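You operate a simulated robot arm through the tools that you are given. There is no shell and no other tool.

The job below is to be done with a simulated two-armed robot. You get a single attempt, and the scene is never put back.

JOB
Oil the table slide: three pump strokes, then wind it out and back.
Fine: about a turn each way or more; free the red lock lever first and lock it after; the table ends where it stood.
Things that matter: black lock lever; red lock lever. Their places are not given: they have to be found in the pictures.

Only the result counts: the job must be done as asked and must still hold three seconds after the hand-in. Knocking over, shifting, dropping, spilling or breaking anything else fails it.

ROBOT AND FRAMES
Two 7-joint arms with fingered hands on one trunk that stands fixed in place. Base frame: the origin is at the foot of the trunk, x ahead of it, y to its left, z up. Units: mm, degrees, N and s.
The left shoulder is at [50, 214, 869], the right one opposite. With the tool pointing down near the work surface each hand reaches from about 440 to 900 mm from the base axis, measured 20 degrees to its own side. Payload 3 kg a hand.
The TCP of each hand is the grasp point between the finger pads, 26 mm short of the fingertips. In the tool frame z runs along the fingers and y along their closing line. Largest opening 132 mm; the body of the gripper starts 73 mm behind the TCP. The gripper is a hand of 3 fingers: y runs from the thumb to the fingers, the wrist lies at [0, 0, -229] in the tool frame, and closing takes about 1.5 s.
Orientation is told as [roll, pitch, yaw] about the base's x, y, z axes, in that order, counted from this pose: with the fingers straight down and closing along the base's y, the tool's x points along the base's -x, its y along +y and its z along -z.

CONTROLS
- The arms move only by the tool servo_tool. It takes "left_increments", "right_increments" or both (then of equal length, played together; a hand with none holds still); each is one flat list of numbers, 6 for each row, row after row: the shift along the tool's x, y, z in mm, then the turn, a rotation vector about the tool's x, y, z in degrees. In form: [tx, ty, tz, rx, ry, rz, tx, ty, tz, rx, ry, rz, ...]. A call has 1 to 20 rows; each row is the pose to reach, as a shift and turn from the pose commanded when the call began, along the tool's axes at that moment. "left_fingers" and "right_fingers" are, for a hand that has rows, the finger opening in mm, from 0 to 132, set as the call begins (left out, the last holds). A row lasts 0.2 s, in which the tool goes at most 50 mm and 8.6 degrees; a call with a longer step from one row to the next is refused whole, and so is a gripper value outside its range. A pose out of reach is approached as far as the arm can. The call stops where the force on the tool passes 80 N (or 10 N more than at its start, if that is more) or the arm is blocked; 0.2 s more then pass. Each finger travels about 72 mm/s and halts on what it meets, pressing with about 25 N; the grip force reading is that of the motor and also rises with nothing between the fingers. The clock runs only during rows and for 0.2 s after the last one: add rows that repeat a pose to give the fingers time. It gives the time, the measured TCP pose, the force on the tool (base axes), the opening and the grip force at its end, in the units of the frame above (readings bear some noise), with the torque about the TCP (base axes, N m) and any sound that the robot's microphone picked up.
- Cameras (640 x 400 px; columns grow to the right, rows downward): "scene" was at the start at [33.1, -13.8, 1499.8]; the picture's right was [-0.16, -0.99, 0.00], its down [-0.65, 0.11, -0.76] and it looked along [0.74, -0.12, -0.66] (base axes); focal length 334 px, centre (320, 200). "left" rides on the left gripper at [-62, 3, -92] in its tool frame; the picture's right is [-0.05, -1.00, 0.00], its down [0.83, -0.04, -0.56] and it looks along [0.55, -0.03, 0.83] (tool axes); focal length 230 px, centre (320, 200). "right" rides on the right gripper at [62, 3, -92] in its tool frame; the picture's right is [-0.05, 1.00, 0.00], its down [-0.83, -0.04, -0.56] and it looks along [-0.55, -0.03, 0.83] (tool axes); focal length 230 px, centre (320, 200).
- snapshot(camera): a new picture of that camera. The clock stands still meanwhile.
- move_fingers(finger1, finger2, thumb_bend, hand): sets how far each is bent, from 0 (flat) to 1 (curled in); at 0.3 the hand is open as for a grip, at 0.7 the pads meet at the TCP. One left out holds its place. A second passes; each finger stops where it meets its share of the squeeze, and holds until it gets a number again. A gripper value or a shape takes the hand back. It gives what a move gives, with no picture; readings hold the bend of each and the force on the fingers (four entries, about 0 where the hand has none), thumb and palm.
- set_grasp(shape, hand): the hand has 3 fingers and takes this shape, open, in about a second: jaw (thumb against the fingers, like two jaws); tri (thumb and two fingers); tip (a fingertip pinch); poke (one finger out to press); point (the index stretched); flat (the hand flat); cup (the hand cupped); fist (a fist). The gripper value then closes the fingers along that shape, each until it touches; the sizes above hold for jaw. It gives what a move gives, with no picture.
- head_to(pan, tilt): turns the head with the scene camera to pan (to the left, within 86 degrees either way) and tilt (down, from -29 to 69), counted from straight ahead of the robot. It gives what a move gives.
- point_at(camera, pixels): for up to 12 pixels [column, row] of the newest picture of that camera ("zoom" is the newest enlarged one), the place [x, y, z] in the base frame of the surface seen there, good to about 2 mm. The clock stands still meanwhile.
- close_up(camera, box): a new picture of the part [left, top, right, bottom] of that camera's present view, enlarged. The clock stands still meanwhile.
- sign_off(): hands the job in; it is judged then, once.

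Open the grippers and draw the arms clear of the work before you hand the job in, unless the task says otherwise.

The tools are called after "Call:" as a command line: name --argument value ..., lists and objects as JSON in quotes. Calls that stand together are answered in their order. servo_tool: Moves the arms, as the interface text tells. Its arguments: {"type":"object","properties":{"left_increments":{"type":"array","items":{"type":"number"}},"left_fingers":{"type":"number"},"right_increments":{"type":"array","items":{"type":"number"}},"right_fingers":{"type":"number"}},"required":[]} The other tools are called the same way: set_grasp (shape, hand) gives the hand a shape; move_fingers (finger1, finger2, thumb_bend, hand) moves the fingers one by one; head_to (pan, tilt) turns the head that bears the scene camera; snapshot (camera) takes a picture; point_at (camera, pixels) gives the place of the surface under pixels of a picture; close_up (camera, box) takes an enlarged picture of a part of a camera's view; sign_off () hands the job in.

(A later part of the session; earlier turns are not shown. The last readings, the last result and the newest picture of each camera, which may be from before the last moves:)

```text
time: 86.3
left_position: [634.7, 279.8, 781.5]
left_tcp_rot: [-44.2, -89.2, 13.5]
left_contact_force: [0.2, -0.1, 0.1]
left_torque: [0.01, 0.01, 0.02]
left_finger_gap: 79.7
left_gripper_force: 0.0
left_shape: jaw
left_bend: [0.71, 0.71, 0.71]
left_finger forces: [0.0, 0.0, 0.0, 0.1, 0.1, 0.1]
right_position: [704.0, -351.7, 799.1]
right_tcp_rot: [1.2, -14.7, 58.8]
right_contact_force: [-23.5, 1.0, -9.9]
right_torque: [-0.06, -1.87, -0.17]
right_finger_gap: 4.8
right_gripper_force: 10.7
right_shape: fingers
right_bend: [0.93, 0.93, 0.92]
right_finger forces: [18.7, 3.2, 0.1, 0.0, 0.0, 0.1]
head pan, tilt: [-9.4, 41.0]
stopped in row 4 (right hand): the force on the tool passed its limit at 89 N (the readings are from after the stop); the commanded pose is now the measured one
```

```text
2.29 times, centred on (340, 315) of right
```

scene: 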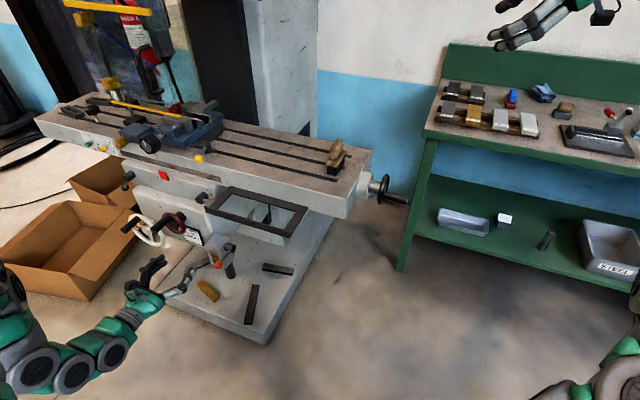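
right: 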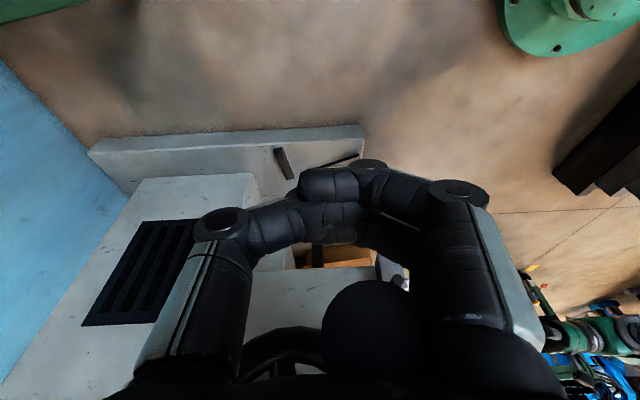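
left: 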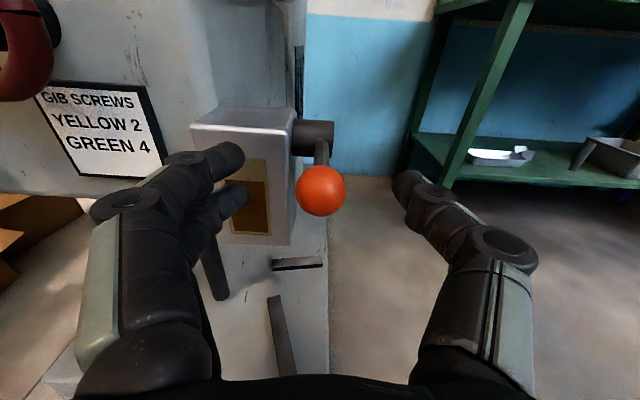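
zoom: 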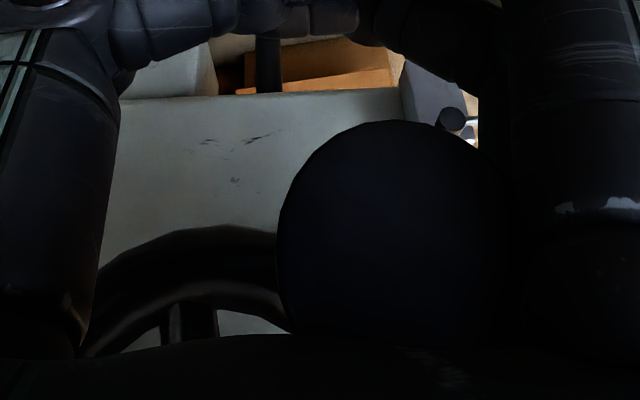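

The handle is at about 137° (refined: axis t≈-798, z≈890, R≈35). It sits in the palm/finger corner of the cage, so I now move the hand exactly along the circle with a slight downward lead, to ~215°.

Call:
servo_tool --right_increments '[0.8, 0, 3, 0, 0, 0, 1.73, -3.6, 5.65, 0, 0, 0, 2.81, -8.9, 8.56, 0, 0, 0, 3.62, -14.7, 10.43, 0, 0, 0, 3.99, -20.8, 10.84, 0, 0, 0, 4.11, -26.9, 10.29, 0, 0, 0, 4.01, -33, 8.77, 0, 0, 0, 3.39, -39, 5.31, 0, 0, 0, 2.65, -44.5, 1.36, 0, 0, 0]'

Call:
close_up --camera "scene" --box '[340, 130, 440, 230]'

Call:
snapshot --camera "right"

```text
time: 88.3
left_position: [633.4, 280.6, 781.1]
left_tcp_rot: [-43.8, -89.0, 13.3]
left_contact_force: [0.2, -0.3, -0.3]
left_torque: [0.02, 0.02, 0.0]
left_finger_gap: 79.9
left_gripper_force: 0.2
left_shape: jaw
left_bend: [0.71, 0.71, 0.71]
left_finger forces: [0.1, 0.0, 0.1, 0.0, 0.0, 0.1]
right_position: [710.2, -352.0, 794.4]
right_tcp_rot: [0.7, -14.9, 58.9]
right_contact_force: [-2.9, 0.2, -0.2]
right_torque: [0.02, -0.21, -0.07]
right_finger_gap: 4.8
right_gripper_force: 1.6
right_shape: fingers
right_bend: [0.93, 0.93, 0.92]
right_finger forces: [2.8, 0.1, 0.0, 0.1, 0.1, 0.0]
right hand out of reach, approached as far as the arm can: row 3, 4, 5, 6, 7, 8, 9
head pan, tilt: [-9.4, 41.0]
```

```text
4.00 times, centred on (390, 180) of scene
```

zoom: 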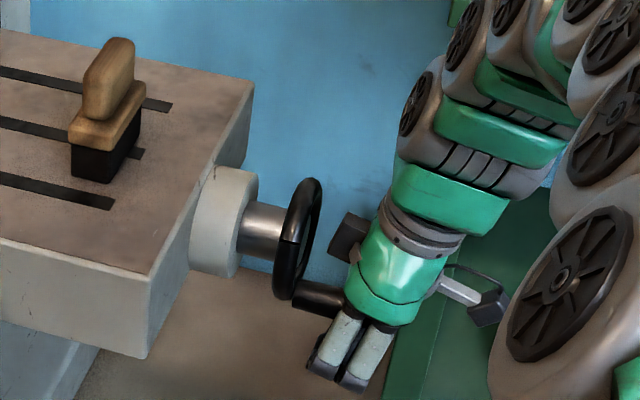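

```text
taken
```

right: 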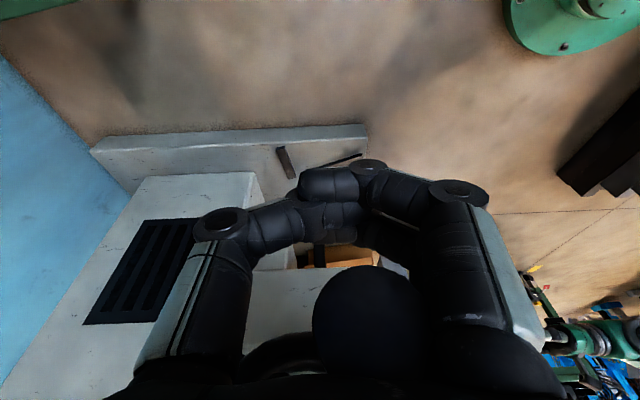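

The arm hit its limit low and toward the rear in this posture. Crank load is tiny (~2 N), so I'll switch to a pinch at the fingertips with the hand rolled ~45° (coming from the front-top). First I open and rise clear.

Call:
servo_tool --right_increments '[0, 0, 0, 0, 0, 0, 0, 0, 0, 0, 0, 0, 0, 0, 0, 0, 0, 0, 0, 0, 0, 0, 0, 0, 0, 0, 0, 0, 0, 0, 0, 0, 0, 0, 0, 0, 0, 0, 0, 0, 0, 0]' --right_fingers 110

Call:
snapshot --camera "right"

```text
time: 90.0
left_position: [633.2, 280.0, 781.2]
left_tcp_rot: [-43.7, -89.0, 13.3]
left_contact_force: [-0.1, -0.5, -0.3]
left_torque: [-0.01, 0.01, -0.04]
left_finger_gap: 79.7
left_gripper_force: 0.1
left_shape: jaw
left_bend: [0.71, 0.71, 0.71]
left_finger forces: [0.0, 0.1, 0.1, 0.0, 0.0, 0.0]
right_position: [707.3, -353.2, 793.1]
right_tcp_rot: [1.0, -14.8, 58.8]
right_contact_force: [0.4, -0.3, 0.6]
right_torque: [-0.01, 0.01, 0.05]
right_finger_gap: 109.6
right_gripper_force: 0.0
right_shape: jaw
right_bend: [0.56, 0.56, 0.52]
right_finger forces: [0.3, 0.1, 0.0, 0.0, 0.0, 0.4]
head pan, tilt: [-9.4, 41.0]
```

```text
taken
```

right: 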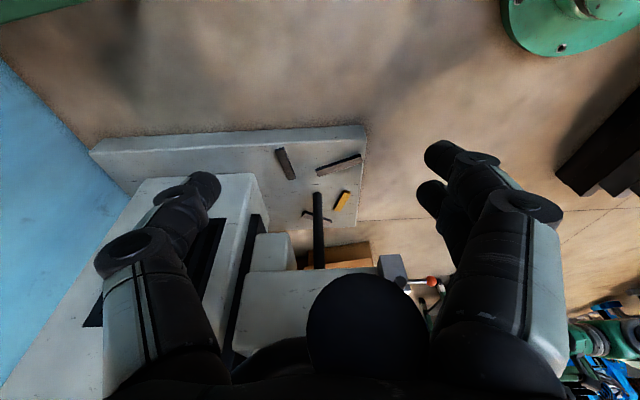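

Fingers are open. I shift +8 mm toward the handle's centre and raise the hand about 190 mm vertically.

Call:
servo_tool --right_increments '[0, 4, 0, 0, 0, 0, 0, 8, -5, 0, 0, 0, -6, 8, -24, 0, 0, 0, -13, 8, -50, 0, 0, 0, -21, 8, -80, 0, 0, 0, -29, 8, -110, 0, 0, 0, -37, 8, -140, 0, 0, 0, -48, 8, -180, 0, 0, 0]'

Call:
snapshot --camera "right"

Call:
close_up --camera "scene" --box '[345, 160, 425, 210]'

```text
time: 91.8
left_position: [634.6, 280.0, 780.8]
left_tcp_rot: [-43.9, -89.1, 13.3]
left_contact_force: [0.0, -0.4, -0.3]
left_torque: [0.0, -0.02, 0.0]
left_finger_gap: 79.8
left_gripper_force: 0.1
left_shape: jaw
left_bend: [0.71, 0.71, 0.71]
left_finger forces: [0.0, 0.0, 0.0, 0.0, 0.1, 0.0]
right_position: [705.0, -346.6, 982.3]
right_tcp_rot: [1.0, -14.9, 58.8]
right_contact_force: [0.3, -0.6, -0.5]
right_torque: [-0.02, 0.0, -0.01]
right_finger_gap: 109.8
right_gripper_force: 0.0
right_shape: jaw
right_bend: [0.56, 0.56, 0.52]
right_finger forces: [0.1, 0.1, 0.1, 0.1, 0.0, 0.0]
head pan, tilt: [-9.4, 41.0]
```

```text
taken
```

right: 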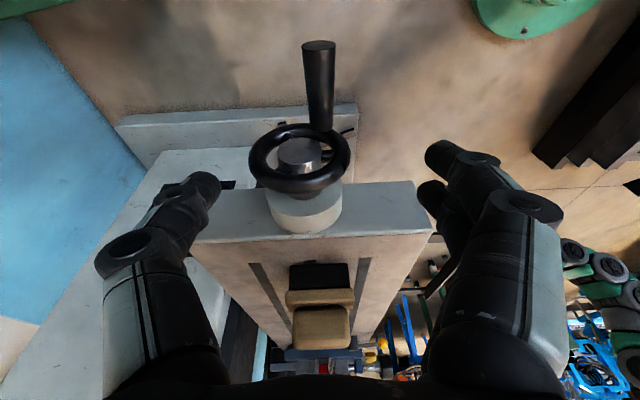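

```text
8.00 times, centred on (385, 185) of scene
```

zoom: 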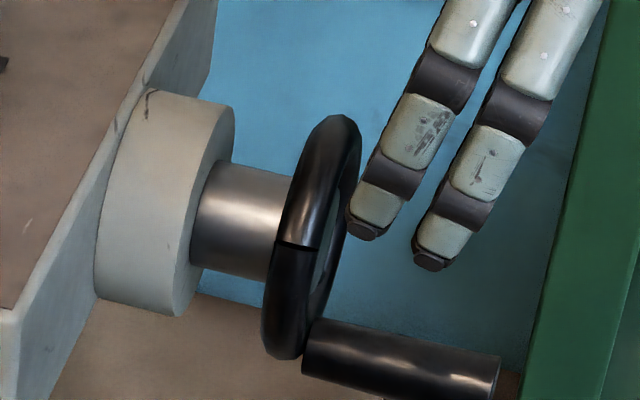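

Clear view now: the handle is at lower front (~145°). I measure it with both cameras.

Call:
point_at --camera "zoom" --pixels '[[330, 340], [400, 350], [400, 365], [480, 370], [310, 240], [240, 220], [110, 200]]'

Call:
point_at --camera "right" --pixels '[[319, 46], [320, 80], [321, 110], [300, 155], [255, 160], [345, 155], [300, 180]]'

```text
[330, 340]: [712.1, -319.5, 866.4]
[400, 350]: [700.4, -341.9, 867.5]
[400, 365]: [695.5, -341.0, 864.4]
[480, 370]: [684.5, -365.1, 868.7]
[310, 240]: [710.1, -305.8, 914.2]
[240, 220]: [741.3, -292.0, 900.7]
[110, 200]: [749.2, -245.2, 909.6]
```

```text
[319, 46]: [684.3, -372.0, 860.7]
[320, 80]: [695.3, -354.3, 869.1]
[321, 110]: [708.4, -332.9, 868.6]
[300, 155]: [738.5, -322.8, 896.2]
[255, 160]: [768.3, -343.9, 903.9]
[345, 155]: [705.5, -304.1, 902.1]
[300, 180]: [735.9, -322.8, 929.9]
```

Refined: axis (t≈-798.7, z≈889), R≈37; handle now at ~148°. I remove the tilt and then roll the hand 45° so it approaches from the front-top, testing reach at a safe spot.

Call:
servo_tool --right_increments '[0, 20, -5, 0, 7.5, 0, 0, 40, -10, 0, 15, 0]' --right_fingers 75

Call:
servo_tool --right_increments '[0, 6, 2, 7.5, 0, 0, 0, 12, 5, 15, 0, 0, 0, 18, 10, 22.5, 0, 0, 0, 24, 15, 30, 0, 0, 0, 32, 25, 37.5, 0, 0, 0, 38, 35, 45, 0, 0, 0, 38, 35, 45, 0, 0]'

Call:
snapshot --camera "right"

Call:
snapshot --camera "scene"

```text
time: 92.3
left_position: [633.6, 281.1, 781.7]
left_tcp_rot: [-44.0, -89.1, 13.4]
left_contact_force: [-0.1, -0.1, 0.3]
left_torque: [0.0, -0.02, -0.02]
left_finger_gap: 79.7
left_gripper_force: 0.2
left_shape: jaw
left_bend: [0.71, 0.71, 0.71]
left_finger forces: [0.0, 0.0, 0.0, 0.0, 0.0, 0.0]
right_position: [669.6, -331.7, 990.7]
right_tcp_rot: [1.0, 0.2, 59.1]
right_contact_force: [0.6, 0.0, -0.5]
right_torque: [0.01, 0.0, 0.02]
right_finger_gap: 75.5
right_gripper_force: 0.1
right_shape: jaw
right_bend: [0.72, 0.72, 0.7]
right_finger forces: [0.1, 0.0, 0.0, 0.0, 0.1, 0.0]
head pan, tilt: [-9.4, 41.0]
```

```text
time: 94.0
left_position: [634.2, 281.4, 781.1]
left_tcp_rot: [-43.8, -89.2, 13.2]
left_contact_force: [0.4, 0.0, -0.3]
left_torque: [0.0, 0.01, -0.01]
left_finger_gap: 79.5
left_gripper_force: 0.0
left_shape: jaw
left_bend: [0.71, 0.71, 0.71]
left_finger forces: [0.1, 0.1, 0.0, 0.0, 0.0, 0.0]
right_position: [636.1, -310.6, 956.8]
right_tcp_rot: [-44.1, 0.2, 59.1]
right_contact_force: [0.5, 0.8, -0.9]
right_torque: [0.0, 0.04, -0.02]
right_finger_gap: 75.1
right_gripper_force: 0.1
right_shape: jaw
right_bend: [0.72, 0.72, 0.7]
right_finger forces: [0.1, 0.1, 0.1, 0.0, 0.1, 0.0]
head pan, tilt: [-9.4, 41.0]
```

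```text
taken
```

right: 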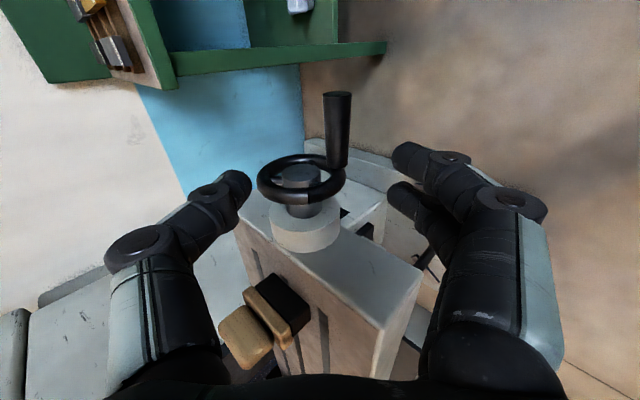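

```text
taken
```

scene: 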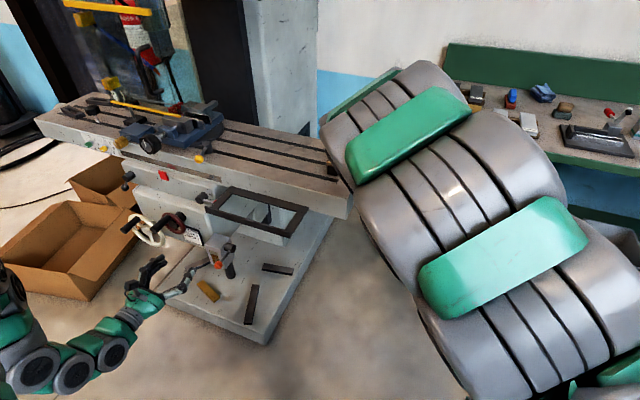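

The 45° roll is reachable. The handle is ~122 mm ahead and ~17 mm to the fingers' side. I approach along the tool so the handle ends near the fingertips (d≈+12).

Call:
servo_tool --right_increments '[-2, 4, 20, 0, 0, 0, -3, 9, 40, 0, 0, 0, -3, 14, 60, 0, 0, 0, -3, 17.8, 80, 0, 0, 0, -3, 17.8, 97, 0, 0, 0, -3, 17.8, 97, 0, 0, 0]'

Call:
snapshot --camera "right"

```text
time: 95.3
left_position: [634.9, 280.5, 781.2]
left_tcp_rot: [-43.7, -89.1, 13.1]
left_contact_force: [-0.2, -0.3, 0.3]
left_torque: [0.04, 0.03, 0.02]
left_finger_gap: 79.8
left_gripper_force: 0.1
left_shape: jaw
left_bend: [0.71, 0.71, 0.71]
left_finger forces: [0.0, 0.0, 0.0, 0.0, 0.1, 0.0]
right_position: [683.3, -336.5, 874.5]
right_tcp_rot: [-44.0, 0.1, 59.1]
right_contact_force: [-0.1, 0.1, -0.4]
right_torque: [0.03, -0.03, 0.02]
right_finger_gap: 74.9
right_gripper_force: 0.0
right_shape: jaw
right_bend: [0.72, 0.72, 0.7]
right_finger forces: [0.1, 0.1, 0.1, 0.0, 0.1, 0.0]
head pan, tilt: [-9.4, 41.0]
```

```text
taken
```

right: 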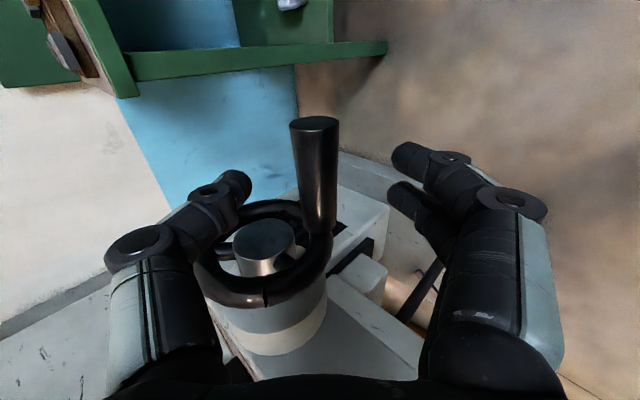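

The handle is centred (316) and ~26 mm ahead of the TCP. I advance 14 mm and close on it.

Call:
servo_tool --right_increments '[0, -1, 7, 0, 0, 0, 0, -2, 14, 0, 0, 0, 0, -2, 14, 0, 0, 0]'

Call:
servo_tool --right_increments '[0, 0, 0, 0, 0, 0, 0, 0, 0, 0, 0, 0, 0, 0, 0, 0, 0, 0, 0, 0, 0, 0, 0, 0, 0, 0, 0, 0, 0, 0, 0, 0, 0, 0, 0, 0]' --right_fingers 0

Call:
snapshot --camera "right"

```text
time: 96.2
left_position: [635.0, 280.5, 782.8]
left_tcp_rot: [-43.8, -89.0, 13.1]
left_contact_force: [0.1, -0.4, -0.1]
left_torque: [-0.01, 0.02, -0.01]
left_finger_gap: 79.8
left_gripper_force: 0.0
left_shape: jaw
left_bend: [0.71, 0.71, 0.71]
left_finger forces: [0.0, 0.0, 0.1, 0.1, 0.0, 0.0]
right_position: [692.9, -339.8, 866.5]
right_tcp_rot: [-43.9, 0.1, 59.2]
right_contact_force: [-0.1, 0.3, -0.2]
right_torque: [0.0, 0.04, -0.03]
right_finger_gap: 75.5
right_gripper_force: 0.1
right_shape: jaw
right_bend: [0.72, 0.72, 0.7]
right_finger forces: [0.1, 0.1, 0.1, 0.0, 0.0, 0.0]
head pan, tilt: [-9.4, 41.0]
```

```text
time: 97.5
left_position: [633.6, 280.5, 781.4]
left_tcp_rot: [-44.0, -89.0, 13.4]
left_contact_force: [0.5, 0.7, -0.6]
left_torque: [-0.03, 0.01, -0.02]
left_finger_gap: 79.8
left_gripper_force: 0.1
left_shape: jaw
left_bend: [0.71, 0.71, 0.71]
left_finger forces: [0.0, 0.0, 0.1, 0.0, 0.0, 0.0]
right_position: [693.5, -341.1, 866.2]
right_tcp_rot: [-44.0, 0.2, 59.1]
right_contact_force: [0.2, -0.7, -0.7]
right_torque: [0.0, 0.03, 0.0]
right_finger_gap: 18.0
right_gripper_force: 24.9
right_shape: jaw
right_bend: [0.72, 0.72, 0.7]
right_finger forces: [11.2, 10.9, 0.0, 0.0, 22.4, 0.1]
head pan, tilt: [-9.4, 41.0]
```

```text
taken
```

right: 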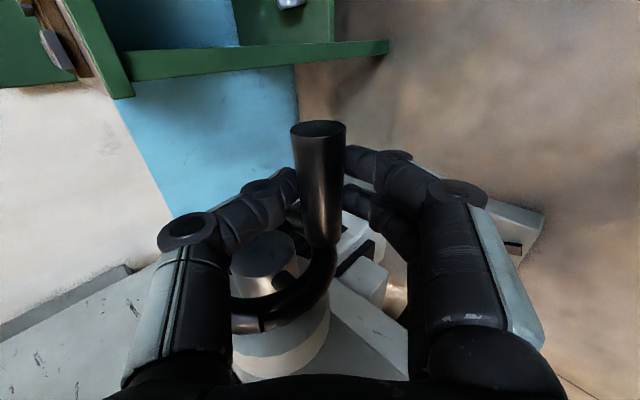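

A neutral, firm pinch (11/11/22 N, no bias force). I continue the circle from 148° to ~188°.

Call:
servo_tool --right_increments '[0.3, -2.1, 6.1, 0, 0, 0, 0.6, -5.2, 11.8, 0, 0, 0, 0.9, -9.3, 16.8, 0, 0, 0, 1.2, -14.2, 21.05, 0, 0, 0]'

Call:
snapshot --camera "right"

```text
time: 98.5
left_position: [634.2, 280.7, 780.3]
left_tcp_rot: [-44.2, -89.1, 13.7]
left_contact_force: [0.7, 0.4, 0.4]
left_torque: [0.01, 0.01, -0.03]
left_finger_gap: 79.6
left_gripper_force: 0.2
left_shape: jaw
left_bend: [0.71, 0.71, 0.71]
left_finger forces: [0.1, 0.0, 0.0, 0.0, 0.0, 0.0]
right_position: [714.3, -355.5, 862.0]
right_tcp_rot: [-44.0, 0.2, 59.1]
right_contact_force: [-3.0, 9.1, 3.1]
right_torque: [0.01, -0.14, 0.01]
right_finger_gap: 19.2
right_gripper_force: 24.6
right_shape: jaw
right_bend: [0.71, 0.71, 0.75]
right_finger forces: [15.1, 14.8, 0.0, 0.0, 24.8, 0.1]
head pan, tilt: [-9.4, 41.0]
```

```text
taken
```

right: 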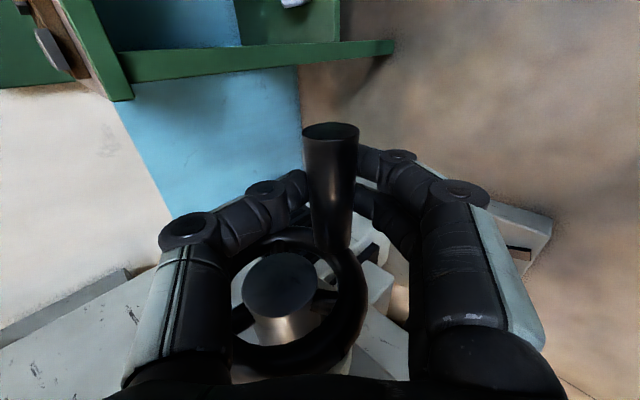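

It turns smoothly (10 N at the tool). I continue from 188° to 268°.

Call:
servo_tool --right_increments '[0.3, -5.5, 3.3, 0, 0, 0, 0.6, -11.6, 5.7, 0, 0, 0, 0.9, -17.9, 6.9, 0, 0, 0, 1.2, -24.4, 7.0, 0, 0, 0, 1.5, -30.8, 6.0, 0, 0, 0, 1.8, -36.9, 3.9, 0, 0, 0, 2.1, -42.6, 0.8, 0, 0, 0, 2.4, -47.6, -3.3, 0, 0, 0]'

Call:
snapshot --camera "right"

```text
time: 99.9
left_position: [634.2, 279.7, 779.3]
left_tcp_rot: [-43.1, -89.0, 12.6]
left_contact_force: [0.0, -0.1, 1.0]
left_torque: [0.02, 0.0, 0.04]
left_finger_gap: 80.0
left_gripper_force: 0.0
left_shape: jaw
left_bend: [0.71, 0.71, 0.71]
left_finger forces: [0.1, 0.0, 0.0, 0.0, 0.0, 0.0]
right_position: [735.0, -370.6, 875.8]
right_tcp_rot: [-43.4, 0.1, 59.2]
right_contact_force: [17.2, 7.9, -48.1]
right_torque: [0.03, -0.92, -0.11]
right_finger_gap: 12.9
right_gripper_force: 25.5
right_shape: jaw
right_bend: [0.6, 0.6, 0.76]
right_finger forces: [25.9, 25.7, 0.1, 0.1, 9.7, 0.1]
head pan, tilt: [-9.4, 41.0]
stopped in row 6 (right hand): the force on the tool passed its limit at 84 N (the readings are from after the stop); the commanded pose is now the measured one
```

```text
taken
```

right: 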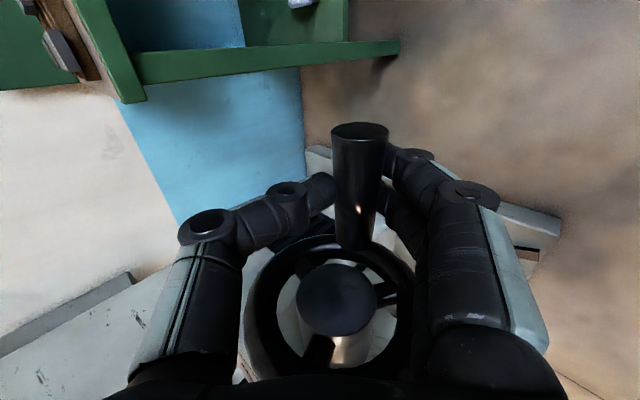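

The force rose to 84 N near 245° with the fingers lagging; I measure where the handle actually is.

Call:
point_at --camera "right" --pixels '[[360, 132], [358, 165], [356, 200], [354, 230], [335, 300], [270, 290], [400, 290], [330, 245]]'

Call:
close_up --camera "right" --box '[220, 100, 500, 360]'

```text
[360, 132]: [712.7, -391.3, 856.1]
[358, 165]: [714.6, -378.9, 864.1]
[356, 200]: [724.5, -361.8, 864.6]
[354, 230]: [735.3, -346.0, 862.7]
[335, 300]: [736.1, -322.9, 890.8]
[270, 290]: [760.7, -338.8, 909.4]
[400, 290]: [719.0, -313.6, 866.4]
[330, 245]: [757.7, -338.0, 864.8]
```

```text
1.54 times, centred on (360, 230) of right
```

zoom: 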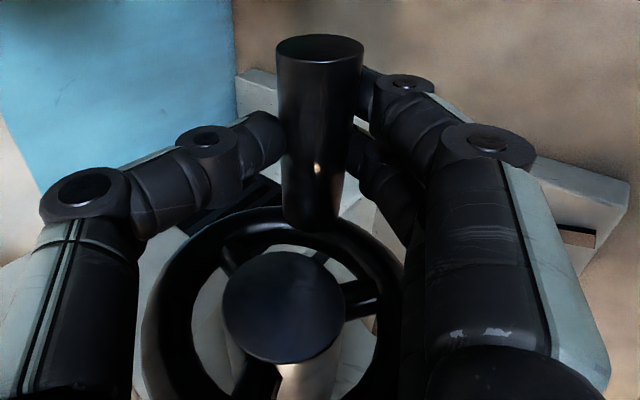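

The handle is at ~205° while the hand got ahead and pushed it radially. I'll regrasp in the "cage" style at this roll (palm, fingers, thumb all positive). First open and back off 60 mm.

Call:
servo_tool --right_increments '[0, 0, 0, 0, 0, 0, 0, 0, 0, 0, 0, 0, 0, 0, 0, 0, 0, 0, 0, 0, 0, 0, 0, 0, 0, 0, 0, 0, 0, 0, 0, 0, 0, 0, 0, 0, 0, 5, -20, 0, 0, 0, 0, 10, -40, 0, 0, 0, 0, 15, -60, 0, 0, 0, 0, 18, -75, 0, 0, 0]' --right_fingers 110

Call:
servo_tool --right_increments '[8, 0, -2, 0, -5, 0, 16, 0, -4, 0, -10, 0, 25, 0, -6, 0, -15, 0]'

Call:
snapshot --camera "right"

```text
time: 102.1
left_position: [633.9, 279.8, 780.8]
left_tcp_rot: [-43.9, -89.1, 13.3]
left_contact_force: [0.5, 0.8, 0.4]
left_torque: [0.0, -0.01, 0.04]
left_finger_gap: 79.8
left_gripper_force: 0.1
left_shape: jaw
left_bend: [0.71, 0.71, 0.71]
left_finger forces: [0.0, 0.0, 0.0, 0.0, 0.1, 0.0]
right_position: [680.4, -337.9, 920.6]
right_tcp_rot: [-43.7, 0.2, 59.1]
right_contact_force: [-0.6, -0.7, 0.3]
right_torque: [-0.01, 0.02, 0.02]
right_finger_gap: 109.6
right_gripper_force: 0.0
right_shape: jaw
right_bend: [0.56, 0.56, 0.52]
right_finger forces: [0.0, 0.1, 0.0, 0.0, 0.1, 0.1]
head pan, tilt: [-9.4, 41.0]
```

```text
time: 102.9
left_position: [634.7, 281.1, 782.3]
left_tcp_rot: [-43.6, -89.1, 13.1]
left_contact_force: [-0.1, 0.3, -0.7]
left_torque: [-0.01, 0.04, -0.02]
left_finger_gap: 79.9
left_gripper_force: 0.1
left_shape: jaw
left_bend: [0.71, 0.71, 0.71]
left_finger forces: [0.0, 0.0, 0.0, 0.0, 0.0, 0.1]
right_position: [662.5, -358.0, 925.8]
right_tcp_rot: [-44.8, -10.6, 69.5]
right_contact_force: [0.2, -0.1, 0.6]
right_torque: [0.01, 0.01, -0.03]
right_finger_gap: 109.6
right_gripper_force: 0.1
right_shape: jaw
right_bend: [0.56, 0.56, 0.52]
right_finger forces: [0.0, 0.0, 0.1, 0.1, 0.0, 0.0]
head pan, tilt: [-9.4, 41.0]
```

```text
taken
```

right: 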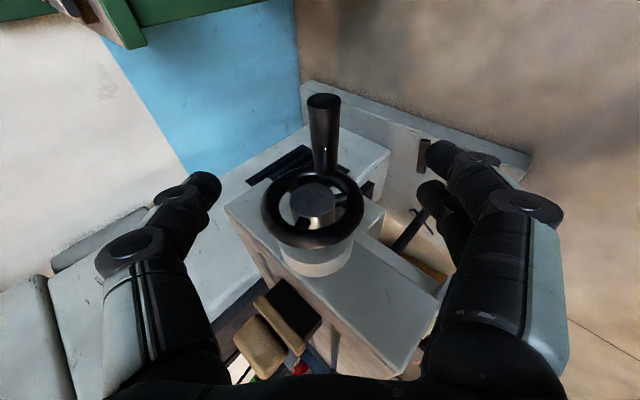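

The view is clear; I measure the handle again for the approach.

Call:
point_at --camera "right" --pixels '[[322, 100], [324, 120], [325, 145], [326, 165], [313, 205], [268, 215], [358, 210], [315, 240]]'

```text
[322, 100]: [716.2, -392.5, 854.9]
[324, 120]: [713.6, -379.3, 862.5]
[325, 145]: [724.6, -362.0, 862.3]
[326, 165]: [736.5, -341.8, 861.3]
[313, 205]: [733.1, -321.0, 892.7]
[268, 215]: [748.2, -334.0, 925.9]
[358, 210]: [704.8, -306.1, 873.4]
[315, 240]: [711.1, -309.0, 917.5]
```

Handle centre is at t≈-815.5, z≈854.5 (≈206°). I advance along the tool so the handle goes deep toward the palm.

Call:
servo_tool --right_increments '[4, 1, 22, 0, 0, 0, 8, 2, 45, 0, 0, 0, 10.6, 3.5, 68, 0, 0, 0, 10.6, 3.5, 90, 0, 0, 0, 10.6, 3.5, 112, 0, 0, 0, 10.6, 3.5, 134, 0, 0, 0, 10.6, 3.5, 150, 0, 0, 0, 10.6, 3.5, 160, 0, 0, 0]'

Call:
snapshot --camera "right"

```text
time: 104.7
left_position: [633.9, 279.3, 781.0]
left_tcp_rot: [-45.1, -89.2, 14.5]
left_contact_force: [-0.2, -0.1, 0.4]
left_torque: [0.04, 0.01, 0.02]
left_finger_gap: 79.8
left_gripper_force: 0.1
left_shape: jaw
left_bend: [0.71, 0.71, 0.71]
left_finger forces: [0.0, 0.0, 0.1, 0.1, 0.1, 0.0]
right_position: [772.7, -388.4, 809.7]
right_tcp_rot: [-44.9, -10.6, 69.5]
right_contact_force: [-22.2, 2.5, 38.3]
right_torque: [-0.22, 1.08, -0.23]
right_finger_gap: 109.6
right_gripper_force: 0.1
right_shape: jaw
right_bend: [0.56, 0.56, 0.52]
right_finger forces: [0.1, 0.1, 0.0, 0.1, 0.1, 42.4]
head pan, tilt: [-9.4, 41.0]
```

```text
taken
```

right: 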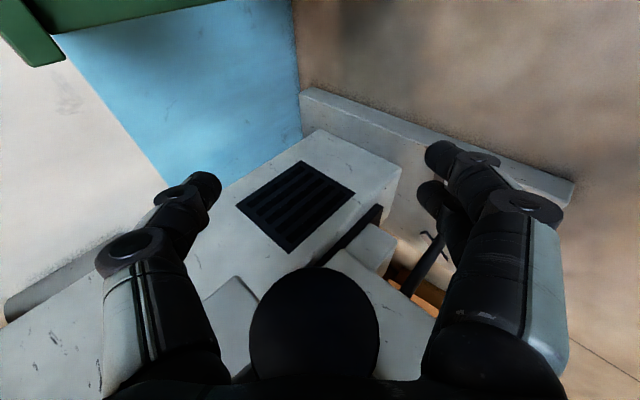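

The palm touches the handle (42 N) and the pose is reachable. I back off 2 mm and curl the fingers around the handle.

Call:
servo_tool --right_increments '[0, 0, -2.5, 0, 0, 0, 0, 0, -2.5, 0, 0, 0]'

Call:
move_fingers --hand "right" --finger1 1 --finger2 1 --thumb_bend 1

Call:
close_up --camera "right" --box '[160, 130, 480, 400]'

```text
time: 105.3
left_position: [634.3, 281.2, 782.1]
left_tcp_rot: [-44.3, -89.1, 13.8]
left_contact_force: [-0.3, -0.7, -0.6]
left_torque: [0.02, 0.02, 0.01]
left_finger_gap: 79.7
left_gripper_force: 0.1
left_shape: jaw
left_bend: [0.71, 0.71, 0.71]
left_finger forces: [0.0, 0.0, 0.1, 0.0, 0.0, 0.0]
right_position: [770.0, -387.2, 809.9]
right_tcp_rot: [-44.6, -10.6, 69.5]
right_contact_force: [-2.0, -0.3, 16.0]
right_torque: [0.02, 0.82, 0.02]
right_finger_gap: 109.9
right_gripper_force: 0.1
right_shape: jaw
right_bend: [0.56, 0.56, 0.52]
right_finger forces: [0.1, 0.0, 0.0, 0.1, 0.0, 12.6]
head pan, tilt: [-9.4, 41.0]
```

```text
time: 106.3
left_position: [634.7, 280.3, 780.4]
left_tcp_rot: [-44.6, -89.0, 13.9]
left_contact_force: [-0.3, -0.5, 1.3]
left_torque: [0.0, 0.0, -0.01]
left_finger_gap: 79.7
left_gripper_force: 0.0
left_shape: jaw
left_bend: [0.71, 0.71, 0.71]
left_finger forces: [0.0, 0.1, 0.0, 0.1, 0.1, 0.0]
right_position: [768.8, -387.7, 808.9]
right_tcp_rot: [-44.7, -10.6, 69.6]
right_contact_force: [-4.9, 1.0, 12.5]
right_torque: [-0.04, 0.59, -0.09]
right_finger_gap: 4.9
right_gripper_force: 5.7
right_shape: fingers
right_bend: [0.9, 0.9, 0.92]
right_finger forces: [0.0, 0.0, 0.0, 0.1, 0.0, 12.1]
head pan, tilt: [-9.4, 41.0]
```

```text
1.48 times, centred on (320, 265) of right
```

zoom: 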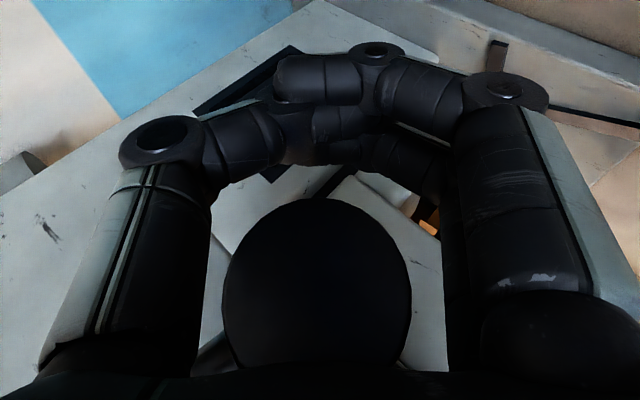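

The handle is snugly caged between palm, thumb and fingers. I crank slowly from 206° to 256° (fingers pushing).

Call:
servo_tool --right_increments '[0.38, -3.13, 0.79, 0, 0, 0, 0.7, -6.33, 1.31, 0, 0, 0, 0.93, -9.58, 1.55, 0, 0, 0, 1.11, -12.83, 1.53, 0, 0, 0, 1.2, -16.08, 1.23, 0, 0, 0, 1.22, -19.28, 0.67, 0, 0, 0, 1.16, -22.43, -0.18, 0, 0, 0, 1.04, -25.5, -1.27, 0, 0, 0, 0.85, -28.46, -2.63, 0, 0, 0, 0.59, -31.28, -4.23, 0, 0, 0]'

Call:
snapshot --camera "right"

```text
time: 108.5
left_position: [634.1, 279.3, 781.5]
left_tcp_rot: [-43.9, -89.1, 13.2]
left_contact_force: [0.4, -0.6, -0.1]
left_torque: [0.02, 0.0, -0.01]
left_finger_gap: 79.6
left_gripper_force: 0.0
left_shape: jaw
left_bend: [0.71, 0.71, 0.71]
left_finger forces: [0.0, 0.0, 0.0, 0.0, 0.1, 0.0]
right_position: [784.9, -398.8, 835.8]
right_tcp_rot: [-44.7, -10.6, 69.6]
right_contact_force: [-1.0, 2.0, -4.2]
right_torque: [-0.04, -0.33, -0.07]
right_finger_gap: 4.5
right_gripper_force: 1.4
right_shape: fingers
right_bend: [0.92, 0.92, 0.92]
right_finger forces: [3.8, 0.0, 0.0, 0.0, 0.1, 0.0]
head pan, tilt: [-9.4, 41.0]
```

```text
taken
```

right: 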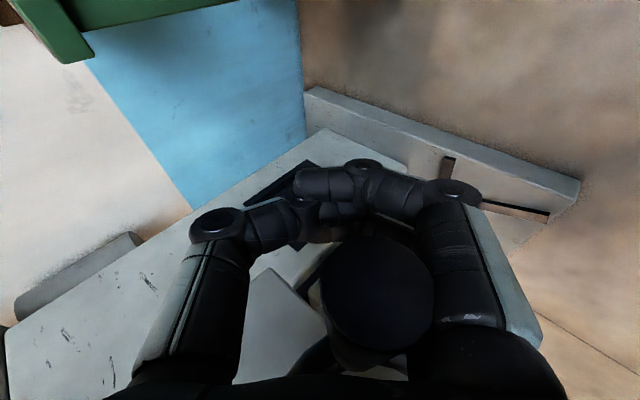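

Very smooth (≈4 N). I continue up the rear side from 256° to ~316°, adding lead so the curled fingers take over the lifting.

Call:
servo_tool --right_increments '[-0.58, -2.65, -2.78, 0, 0, 0, -1.35, -5.13, -6.27, 0, 0, 0, -2.18, -7.41, -9.96, 0, 0, 0, -3.18, -9.49, -14.3, 0, 0, 0, -4.23, -11.32, -18.82, 0, 0, 0, -5.32, -12.93, -23.46, 0, 0, 0, -6.45, -14.28, -28.27, 0, 0, 0, -7.6, -15.37, -33.16, 0, 0, 0, -8.79, -16.19, -38.15, 0, 0, 0, -9.99, -16.73, -43.19, 0, 0, 0, -10.95, -17.02, -47.32, 0, 0, 0, -11.9, -17.01, -51.45, 0, 0, 0]'

Call:
snapshot --camera "right"

```text
time: 111.1
left_position: [635.3, 280.5, 781.5]
left_tcp_rot: [-43.2, -89.2, 12.6]
left_contact_force: [-0.7, -0.6, -0.1]
left_torque: [0.02, 0.0, -0.02]
left_finger_gap: 79.7
left_gripper_force: 0.1
left_shape: jaw
left_bend: [0.71, 0.71, 0.71]
left_finger forces: [0.0, 0.0, 0.0, 0.0, 0.0, 0.1]
right_position: [765.2, -386.9, 883.9]
right_tcp_rot: [-44.6, -10.7, 69.5]
right_contact_force: [36.8, -23.1, 1.0]
right_torque: [0.12, 0.31, -0.21]
right_finger_gap: 4.1
right_gripper_force: 32.7
right_shape: fingers
right_bend: [0.92, 0.89, 0.91]
right_finger forces: [0.1, 33.1, 0.1, 0.1, 33.7, 0.1]
head pan, tilt: [-9.4, 41.0]
```

```text
taken
```

right: 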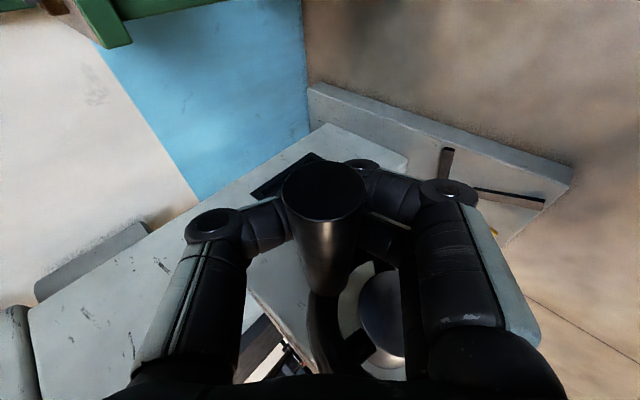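

The handle is now held by the curled fingers (33 N each side). I measure its position.

Call:
point_at --camera "right" --pixels '[[323, 192], [323, 175], [325, 240], [327, 275], [385, 310], [340, 350]]'

```text
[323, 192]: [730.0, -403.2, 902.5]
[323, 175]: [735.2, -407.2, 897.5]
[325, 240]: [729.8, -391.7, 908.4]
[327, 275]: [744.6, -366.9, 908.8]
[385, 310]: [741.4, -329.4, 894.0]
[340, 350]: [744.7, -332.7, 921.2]
```

The handle is at ~288°, held at the curled fingertips. I follow the circle from there to ~343°.

Call:
servo_tool --right_increments '[-0.26, -2.74, -1.6, 0, 0, 0, -0.92, -3.77, -4.65, 0, 0, 0, -1.6, -4.53, -7.76, 0, 0, 0, -2.29, -5.0, -10.92, 0, 0, 0, -3.0, -5.19, -14.11, 0, 0, 0, -3.7, -5.1, -17.31, 0, 0, 0, -4.41, -4.72, -20.48, 0, 0, 0, -5.1, -4.05, -23.62, 0, 0, 0, -5.78, -3.11, -26.68, 0, 0, 0, -6.42, -1.9, -29.65, 0, 0, 0, -7.05, -0.43, -32.52, 0, 0, 0]'

Call:
snapshot --camera "right"

```text
time: 113.5
left_position: [633.6, 280.8, 780.6]
left_tcp_rot: [-43.7, -89.1, 13.1]
left_contact_force: [0.6, 0.2, 0.0]
left_torque: [-0.01, 0.0, -0.03]
left_finger_gap: 79.6
left_gripper_force: 0.1
left_shape: jaw
left_bend: [0.71, 0.71, 0.71]
left_finger forces: [0.0, 0.0, 0.0, 0.0, 0.0, 0.0]
right_position: [743.1, -375.5, 908.8]
right_tcp_rot: [-44.7, -10.6, 69.6]
right_contact_force: [4.1, -2.1, -1.1]
right_torque: [0.01, 0.04, -0.03]
right_finger_gap: 5.4
right_gripper_force: 0.1
right_shape: fingers
right_bend: [0.92, 0.92, 0.93]
right_finger forces: [0.0, 0.0, 0.1, 0.0, 0.0, 0.0]
head pan, tilt: [-9.4, 41.0]
```

```text
taken
```

right: 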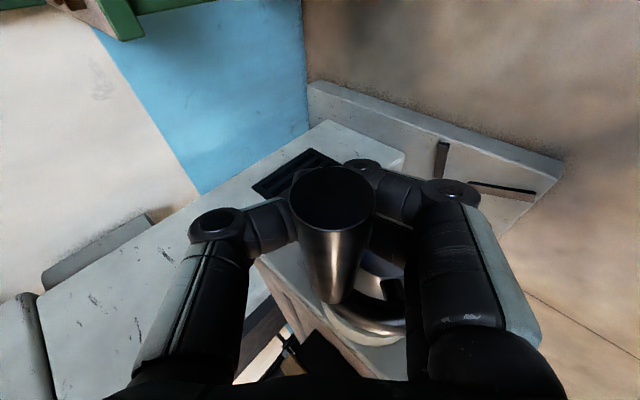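

It followed. I measure the handle again.

Call:
point_at --camera "right" --pixels '[[333, 198], [333, 180], [334, 240], [335, 275], [336, 295], [375, 335]]'

```text
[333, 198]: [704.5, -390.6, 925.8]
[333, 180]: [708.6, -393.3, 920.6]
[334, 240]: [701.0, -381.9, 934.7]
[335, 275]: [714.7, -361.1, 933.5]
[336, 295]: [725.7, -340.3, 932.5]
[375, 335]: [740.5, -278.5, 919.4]
```

The handle is at ~349° and the table has moved out ~10 mm. I continue past the top to about 400° for a full turn plus.

Call:
servo_tool --right_increments '[-0.54, 1.99, -2.52, 0, 0, 0, -1.03, 4.19, -4.89, 0, 0, 0, -1.48, 6.59, -7.07, 0, 0, 0, -1.87, 9.2, -9.05, 0, 0, 0, -2.2, 11.94, -10.79, 0, 0, 0, -2.46, 14.84, -12.28, 0, 0, 0, -2.66, 17.86, -13.53, 0, 0, 0, -2.79, 20.98, -14.53, 0, 0, 0, -2.86, 24.16, -15.27, 0, 0, 0, -2.84, 27.41, -15.74, 0, 0, 0, -2.76, 30.67, -15.92, 0, 0, 0, -2.59, 33.94, -15.82, 0, 0, 0]'

Call:
snapshot --camera "right"

```text
time: 116.1
left_position: [633.9, 279.6, 781.0]
left_tcp_rot: [-43.6, -89.0, 13.0]
left_contact_force: [0.6, -0.1, 0.2]
left_torque: [0.0, 0.01, 0.0]
left_finger_gap: 79.5
left_gripper_force: 0.1
left_shape: jaw
left_bend: [0.71, 0.71, 0.71]
left_finger forces: [0.1, 0.0, 0.0, 0.1, 0.0, 0.1]
right_position: [711.9, -357.9, 896.1]
right_tcp_rot: [-44.7, -10.7, 69.6]
right_contact_force: [5.2, -2.8, -0.7]
right_torque: [0.05, 0.03, -0.06]
right_finger_gap: 5.2
right_gripper_force: 0.0
right_shape: fingers
right_bend: [0.92, 0.92, 0.93]
right_finger forces: [0.0, 0.0, 0.0, 0.0, 0.1, 0.0]
head pan, tilt: [-9.4, 41.0]
```

```text
taken
```

right: 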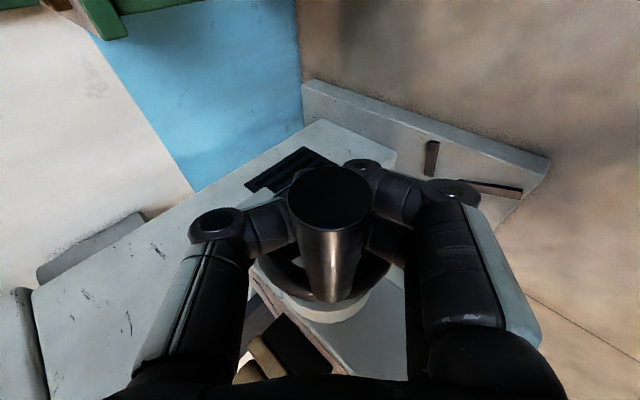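

Still caged and following. I measure the handle.

Call:
point_at --camera "right" --pixels '[[330, 198], [331, 240], [332, 275], [333, 290], [320, 318]]'

```text
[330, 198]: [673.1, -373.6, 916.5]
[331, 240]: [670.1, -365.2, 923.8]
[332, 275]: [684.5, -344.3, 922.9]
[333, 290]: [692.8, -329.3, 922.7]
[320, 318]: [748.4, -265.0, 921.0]
```

The handle is at ~406° — over a full turn out. Now I wind back: first reverse from 406° to ~361° with the fingers pushing.

Call:
servo_tool --right_increments '[0.02, -4.03, 0, 0, 0, 0, -0.11, -7.32, 0, 0, 0, 0, -0.17, -10.57, 0.3, 0, 0, 0, -0.15, -13.79, 0.88, 0, 0, 0, -0.06, -16.96, 1.72, 0, 0, 0, 0.1, -20.04, 2.83, 0, 0, 0, 0.32, -23.01, 4.18, 0, 0, 0, 0.62, -25.84, 5.78, 0, 0, 0, 0.97, -28.53, 7.62, 0, 0, 0, 1.39, -31.05, 9.68, 0, 0, 0]'

Call:
snapshot --camera "right"

```text
time: 118.3
left_position: [633.8, 279.6, 781.8]
left_tcp_rot: [-44.0, -89.1, 13.4]
left_contact_force: [0.1, 0.5, -0.6]
left_torque: [0.0, -0.01, 0.01]
left_finger_gap: 79.4
left_gripper_force: 0.1
left_shape: jaw
left_bend: [0.71, 0.71, 0.71]
left_finger forces: [0.0, 0.0, 0.0, 0.0, 0.1, 0.0]
right_position: [736.4, -372.7, 910.5]
right_tcp_rot: [-44.7, -10.6, 69.5]
right_contact_force: [-4.3, 3.1, 0.8]
right_torque: [0.0, 0.04, -0.13]
right_finger_gap: 4.9
right_gripper_force: 1.8
right_shape: fingers
right_bend: [0.93, 0.93, 0.93]
right_finger forces: [3.7, 0.1, 0.0, 0.1, 0.0, 0.1]
head pan, tilt: [-9.4, 41.0]
```

```text
taken
```

right: 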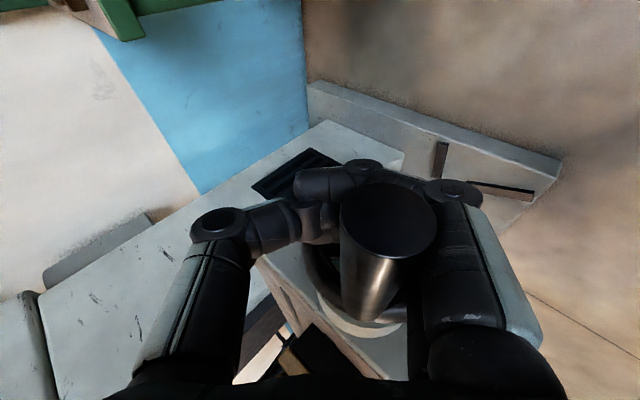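

The fingers drive it back. I measure the handle.

Call:
point_at --camera "right" --pixels '[[387, 218], [385, 260], [380, 285], [372, 305], [345, 325]]'

```text
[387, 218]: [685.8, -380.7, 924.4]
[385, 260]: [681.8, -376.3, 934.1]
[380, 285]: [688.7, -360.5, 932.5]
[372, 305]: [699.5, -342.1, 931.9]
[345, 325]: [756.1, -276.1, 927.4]
```

The handle is at ~383°. I keep reversing through the top toward ~338°, letting the palm come up to take over the pushing.

Call:
servo_tool --right_increments '[0.22, -2.99, 3.3, 0, 0, 0, 0.49, -5.88, 7.83, 0, 0, 0, 0.83, -8.6, 12.62, 0, 0, 0, 1.22, -11.16, 18.62, 0, 0, 0, 1.68, -13.53, 24.84, 0, 0, 0, 2.18, -15.69, 31.24, 0, 0, 0, 2.74, -17.64, 37.81, 0, 0, 0, 3.32, -19.35, 44.55, 0, 0, 0, 3.95, -20.8, 49.41, 0, 0, 0]'

Call:
snapshot --camera "right"

```text
time: 120.3
left_position: [633.6, 280.7, 781.7]
left_tcp_rot: [-43.9, -89.1, 13.3]
left_contact_force: [0.1, 0.0, 0.2]
left_torque: [0.02, -0.01, -0.04]
left_finger_gap: 79.5
left_gripper_force: 0.0
left_shape: jaw
left_bend: [0.71, 0.71, 0.71]
left_finger forces: [0.1, 0.0, 0.0, 0.1, 0.0, 0.0]
right_position: [783.7, -390.2, 890.9]
right_tcp_rot: [-44.7, -10.5, 69.4]
right_contact_force: [-6.2, 1.3, 1.1]
right_torque: [-0.01, -0.06, -0.03]
right_finger_gap: 5.0
right_gripper_force: 1.6
right_shape: fingers
right_bend: [0.93, 0.93, 0.93]
right_finger forces: [4.2, 0.0, 0.0, 0.1, 0.0, 0.0]
head pan, tilt: [-9.4, 41.0]
```

```text
taken
```

right: 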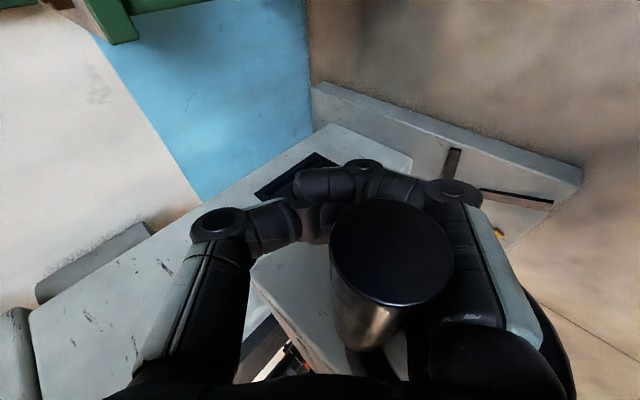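

Fingers still driving (4 N). I measure the handle.

Call:
point_at --camera "right" --pixels '[[392, 258], [385, 310], [375, 330], [392, 225], [300, 290]]'

```text
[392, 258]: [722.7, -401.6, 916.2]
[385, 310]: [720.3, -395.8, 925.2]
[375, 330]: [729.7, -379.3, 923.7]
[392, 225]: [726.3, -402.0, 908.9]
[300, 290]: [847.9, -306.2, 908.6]
```

The handle is at ~313°. I move the palm onto it (~17 mm along the tool), shift 5 mm outward for clearance, and push down the rear side to ~268°, gradually bringing the thumb in contact.

Call:
servo_tool --right_increments '[1.6, 0, 5.6, 0, 0, 0, 3.2, 0, 11.2, 0, 0, 0, 4.8, 0, 16.7, 0, 0, 0, 5.5, 0.21, 19.9, 0, 0, 0, 6.2, 2.71, 23.05, 0, 0, 0, 6.9, 5.49, 26.2, 0, 0, 0, 7.5, 9.54, 29.2, 0, 0, 0, 8.2, 13.85, 32.1, 0, 0, 0, 8.75, 18.42, 34.9, 0, 0, 0, 9.3, 23.24, 37.6, 0, 0, 0, 9.8, 27.29, 40.1, 0, 0, 0, 10.3, 30.55, 42.4, 0, 0, 0]'

Call:
snapshot --camera "right"

```text
time: 121.3
left_position: [633.2, 280.5, 781.6]
left_tcp_rot: [-45.6, -89.0, 15.2]
left_contact_force: [0.3, -0.4, 0.4]
left_torque: [-0.04, 0.0, -0.02]
left_finger_gap: 80.0
left_gripper_force: 0.1
left_shape: jaw
left_bend: [0.71, 0.71, 0.71]
left_finger forces: [0.1, 0.1, 0.0, 0.0, 0.0, 0.0]
right_position: [794.6, -394.0, 872.4]
right_tcp_rot: [-44.1, -10.6, 70.1]
right_contact_force: [-47.0, 21.8, 4.0]
right_torque: [-0.23, -0.33, -0.98]
right_finger_gap: 4.3
right_gripper_force: 24.1
right_shape: fingers
right_bend: [0.94, 0.93, 0.93]
right_finger forces: [44.2, 3.3, 0.0, 0.1, 0.0, 0.0]
head pan, tilt: [-9.4, 41.0]
stopped in row 5 (right hand): the force on the tool passed its limit at 85 N (the readings are from after the stop); the commanded pose is now the measured one
```

```text
taken
```

right: 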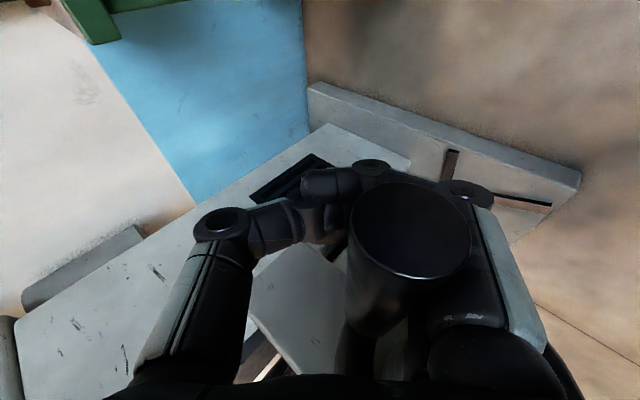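

Finger 1 is pressing the handle radially (44 N). I measure where the handle is now.

Call:
point_at --camera "right" --pixels '[[410, 230], [395, 290], [380, 315], [410, 205]]'

```text
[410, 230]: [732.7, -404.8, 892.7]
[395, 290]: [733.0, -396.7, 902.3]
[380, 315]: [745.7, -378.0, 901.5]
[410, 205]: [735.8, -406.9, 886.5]
```

The handle is at ~275°. I shift the hand so palm and thumb (instead of the fingers) bear on the handle.

Call:
servo_tool --right_increments '[0, 4, 0, 0, 0, 0, 0, 8, 3, 0, 0, 0, 0, 12, 7, 0, 0, 0, 0, 16, 11, 0, 0, 0, 0, 19, 15, 0, 0, 0, 0, 21, 18, 0, 0, 0]'

Call:
snapshot --camera "right"

```text
time: 122.7
left_position: [635.0, 279.3, 780.3]
left_tcp_rot: [-43.9, -89.1, 13.5]
left_contact_force: [0.4, 0.5, 0.0]
left_torque: [0.01, 0.01, -0.02]
left_finger_gap: 79.4
left_gripper_force: 0.1
left_shape: jaw
left_bend: [0.71, 0.71, 0.71]
left_finger forces: [0.0, 0.0, 0.1, 0.1, 0.0, 0.0]
right_position: [794.6, -391.1, 846.7]
right_tcp_rot: [-44.4, -10.5, 69.8]
right_contact_force: [-0.2, -0.4, 2.7]
right_torque: [0.0, 0.14, 0.02]
right_finger_gap: 5.4
right_gripper_force: 1.8
right_shape: fingers
right_bend: [0.93, 0.93, 0.93]
right_finger forces: [0.1, 0.0, 0.1, 0.0, 0.0, 2.4]
head pan, tilt: [-9.4, 41.0]
```

```text
taken
```

right: 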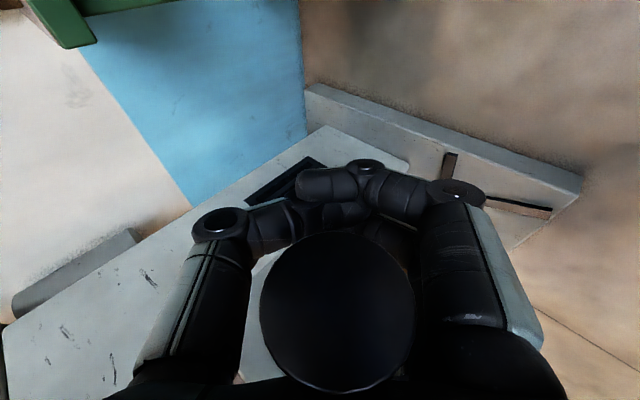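

The palm now bears on the handle. I measure it again.

Call:
point_at --camera "right" --pixels '[[337, 310], [337, 280], [337, 340], [290, 310], [390, 310]]'

```text
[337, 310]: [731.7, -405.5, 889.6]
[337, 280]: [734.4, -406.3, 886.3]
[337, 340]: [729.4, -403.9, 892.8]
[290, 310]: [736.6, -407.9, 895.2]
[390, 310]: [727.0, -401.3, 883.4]
```

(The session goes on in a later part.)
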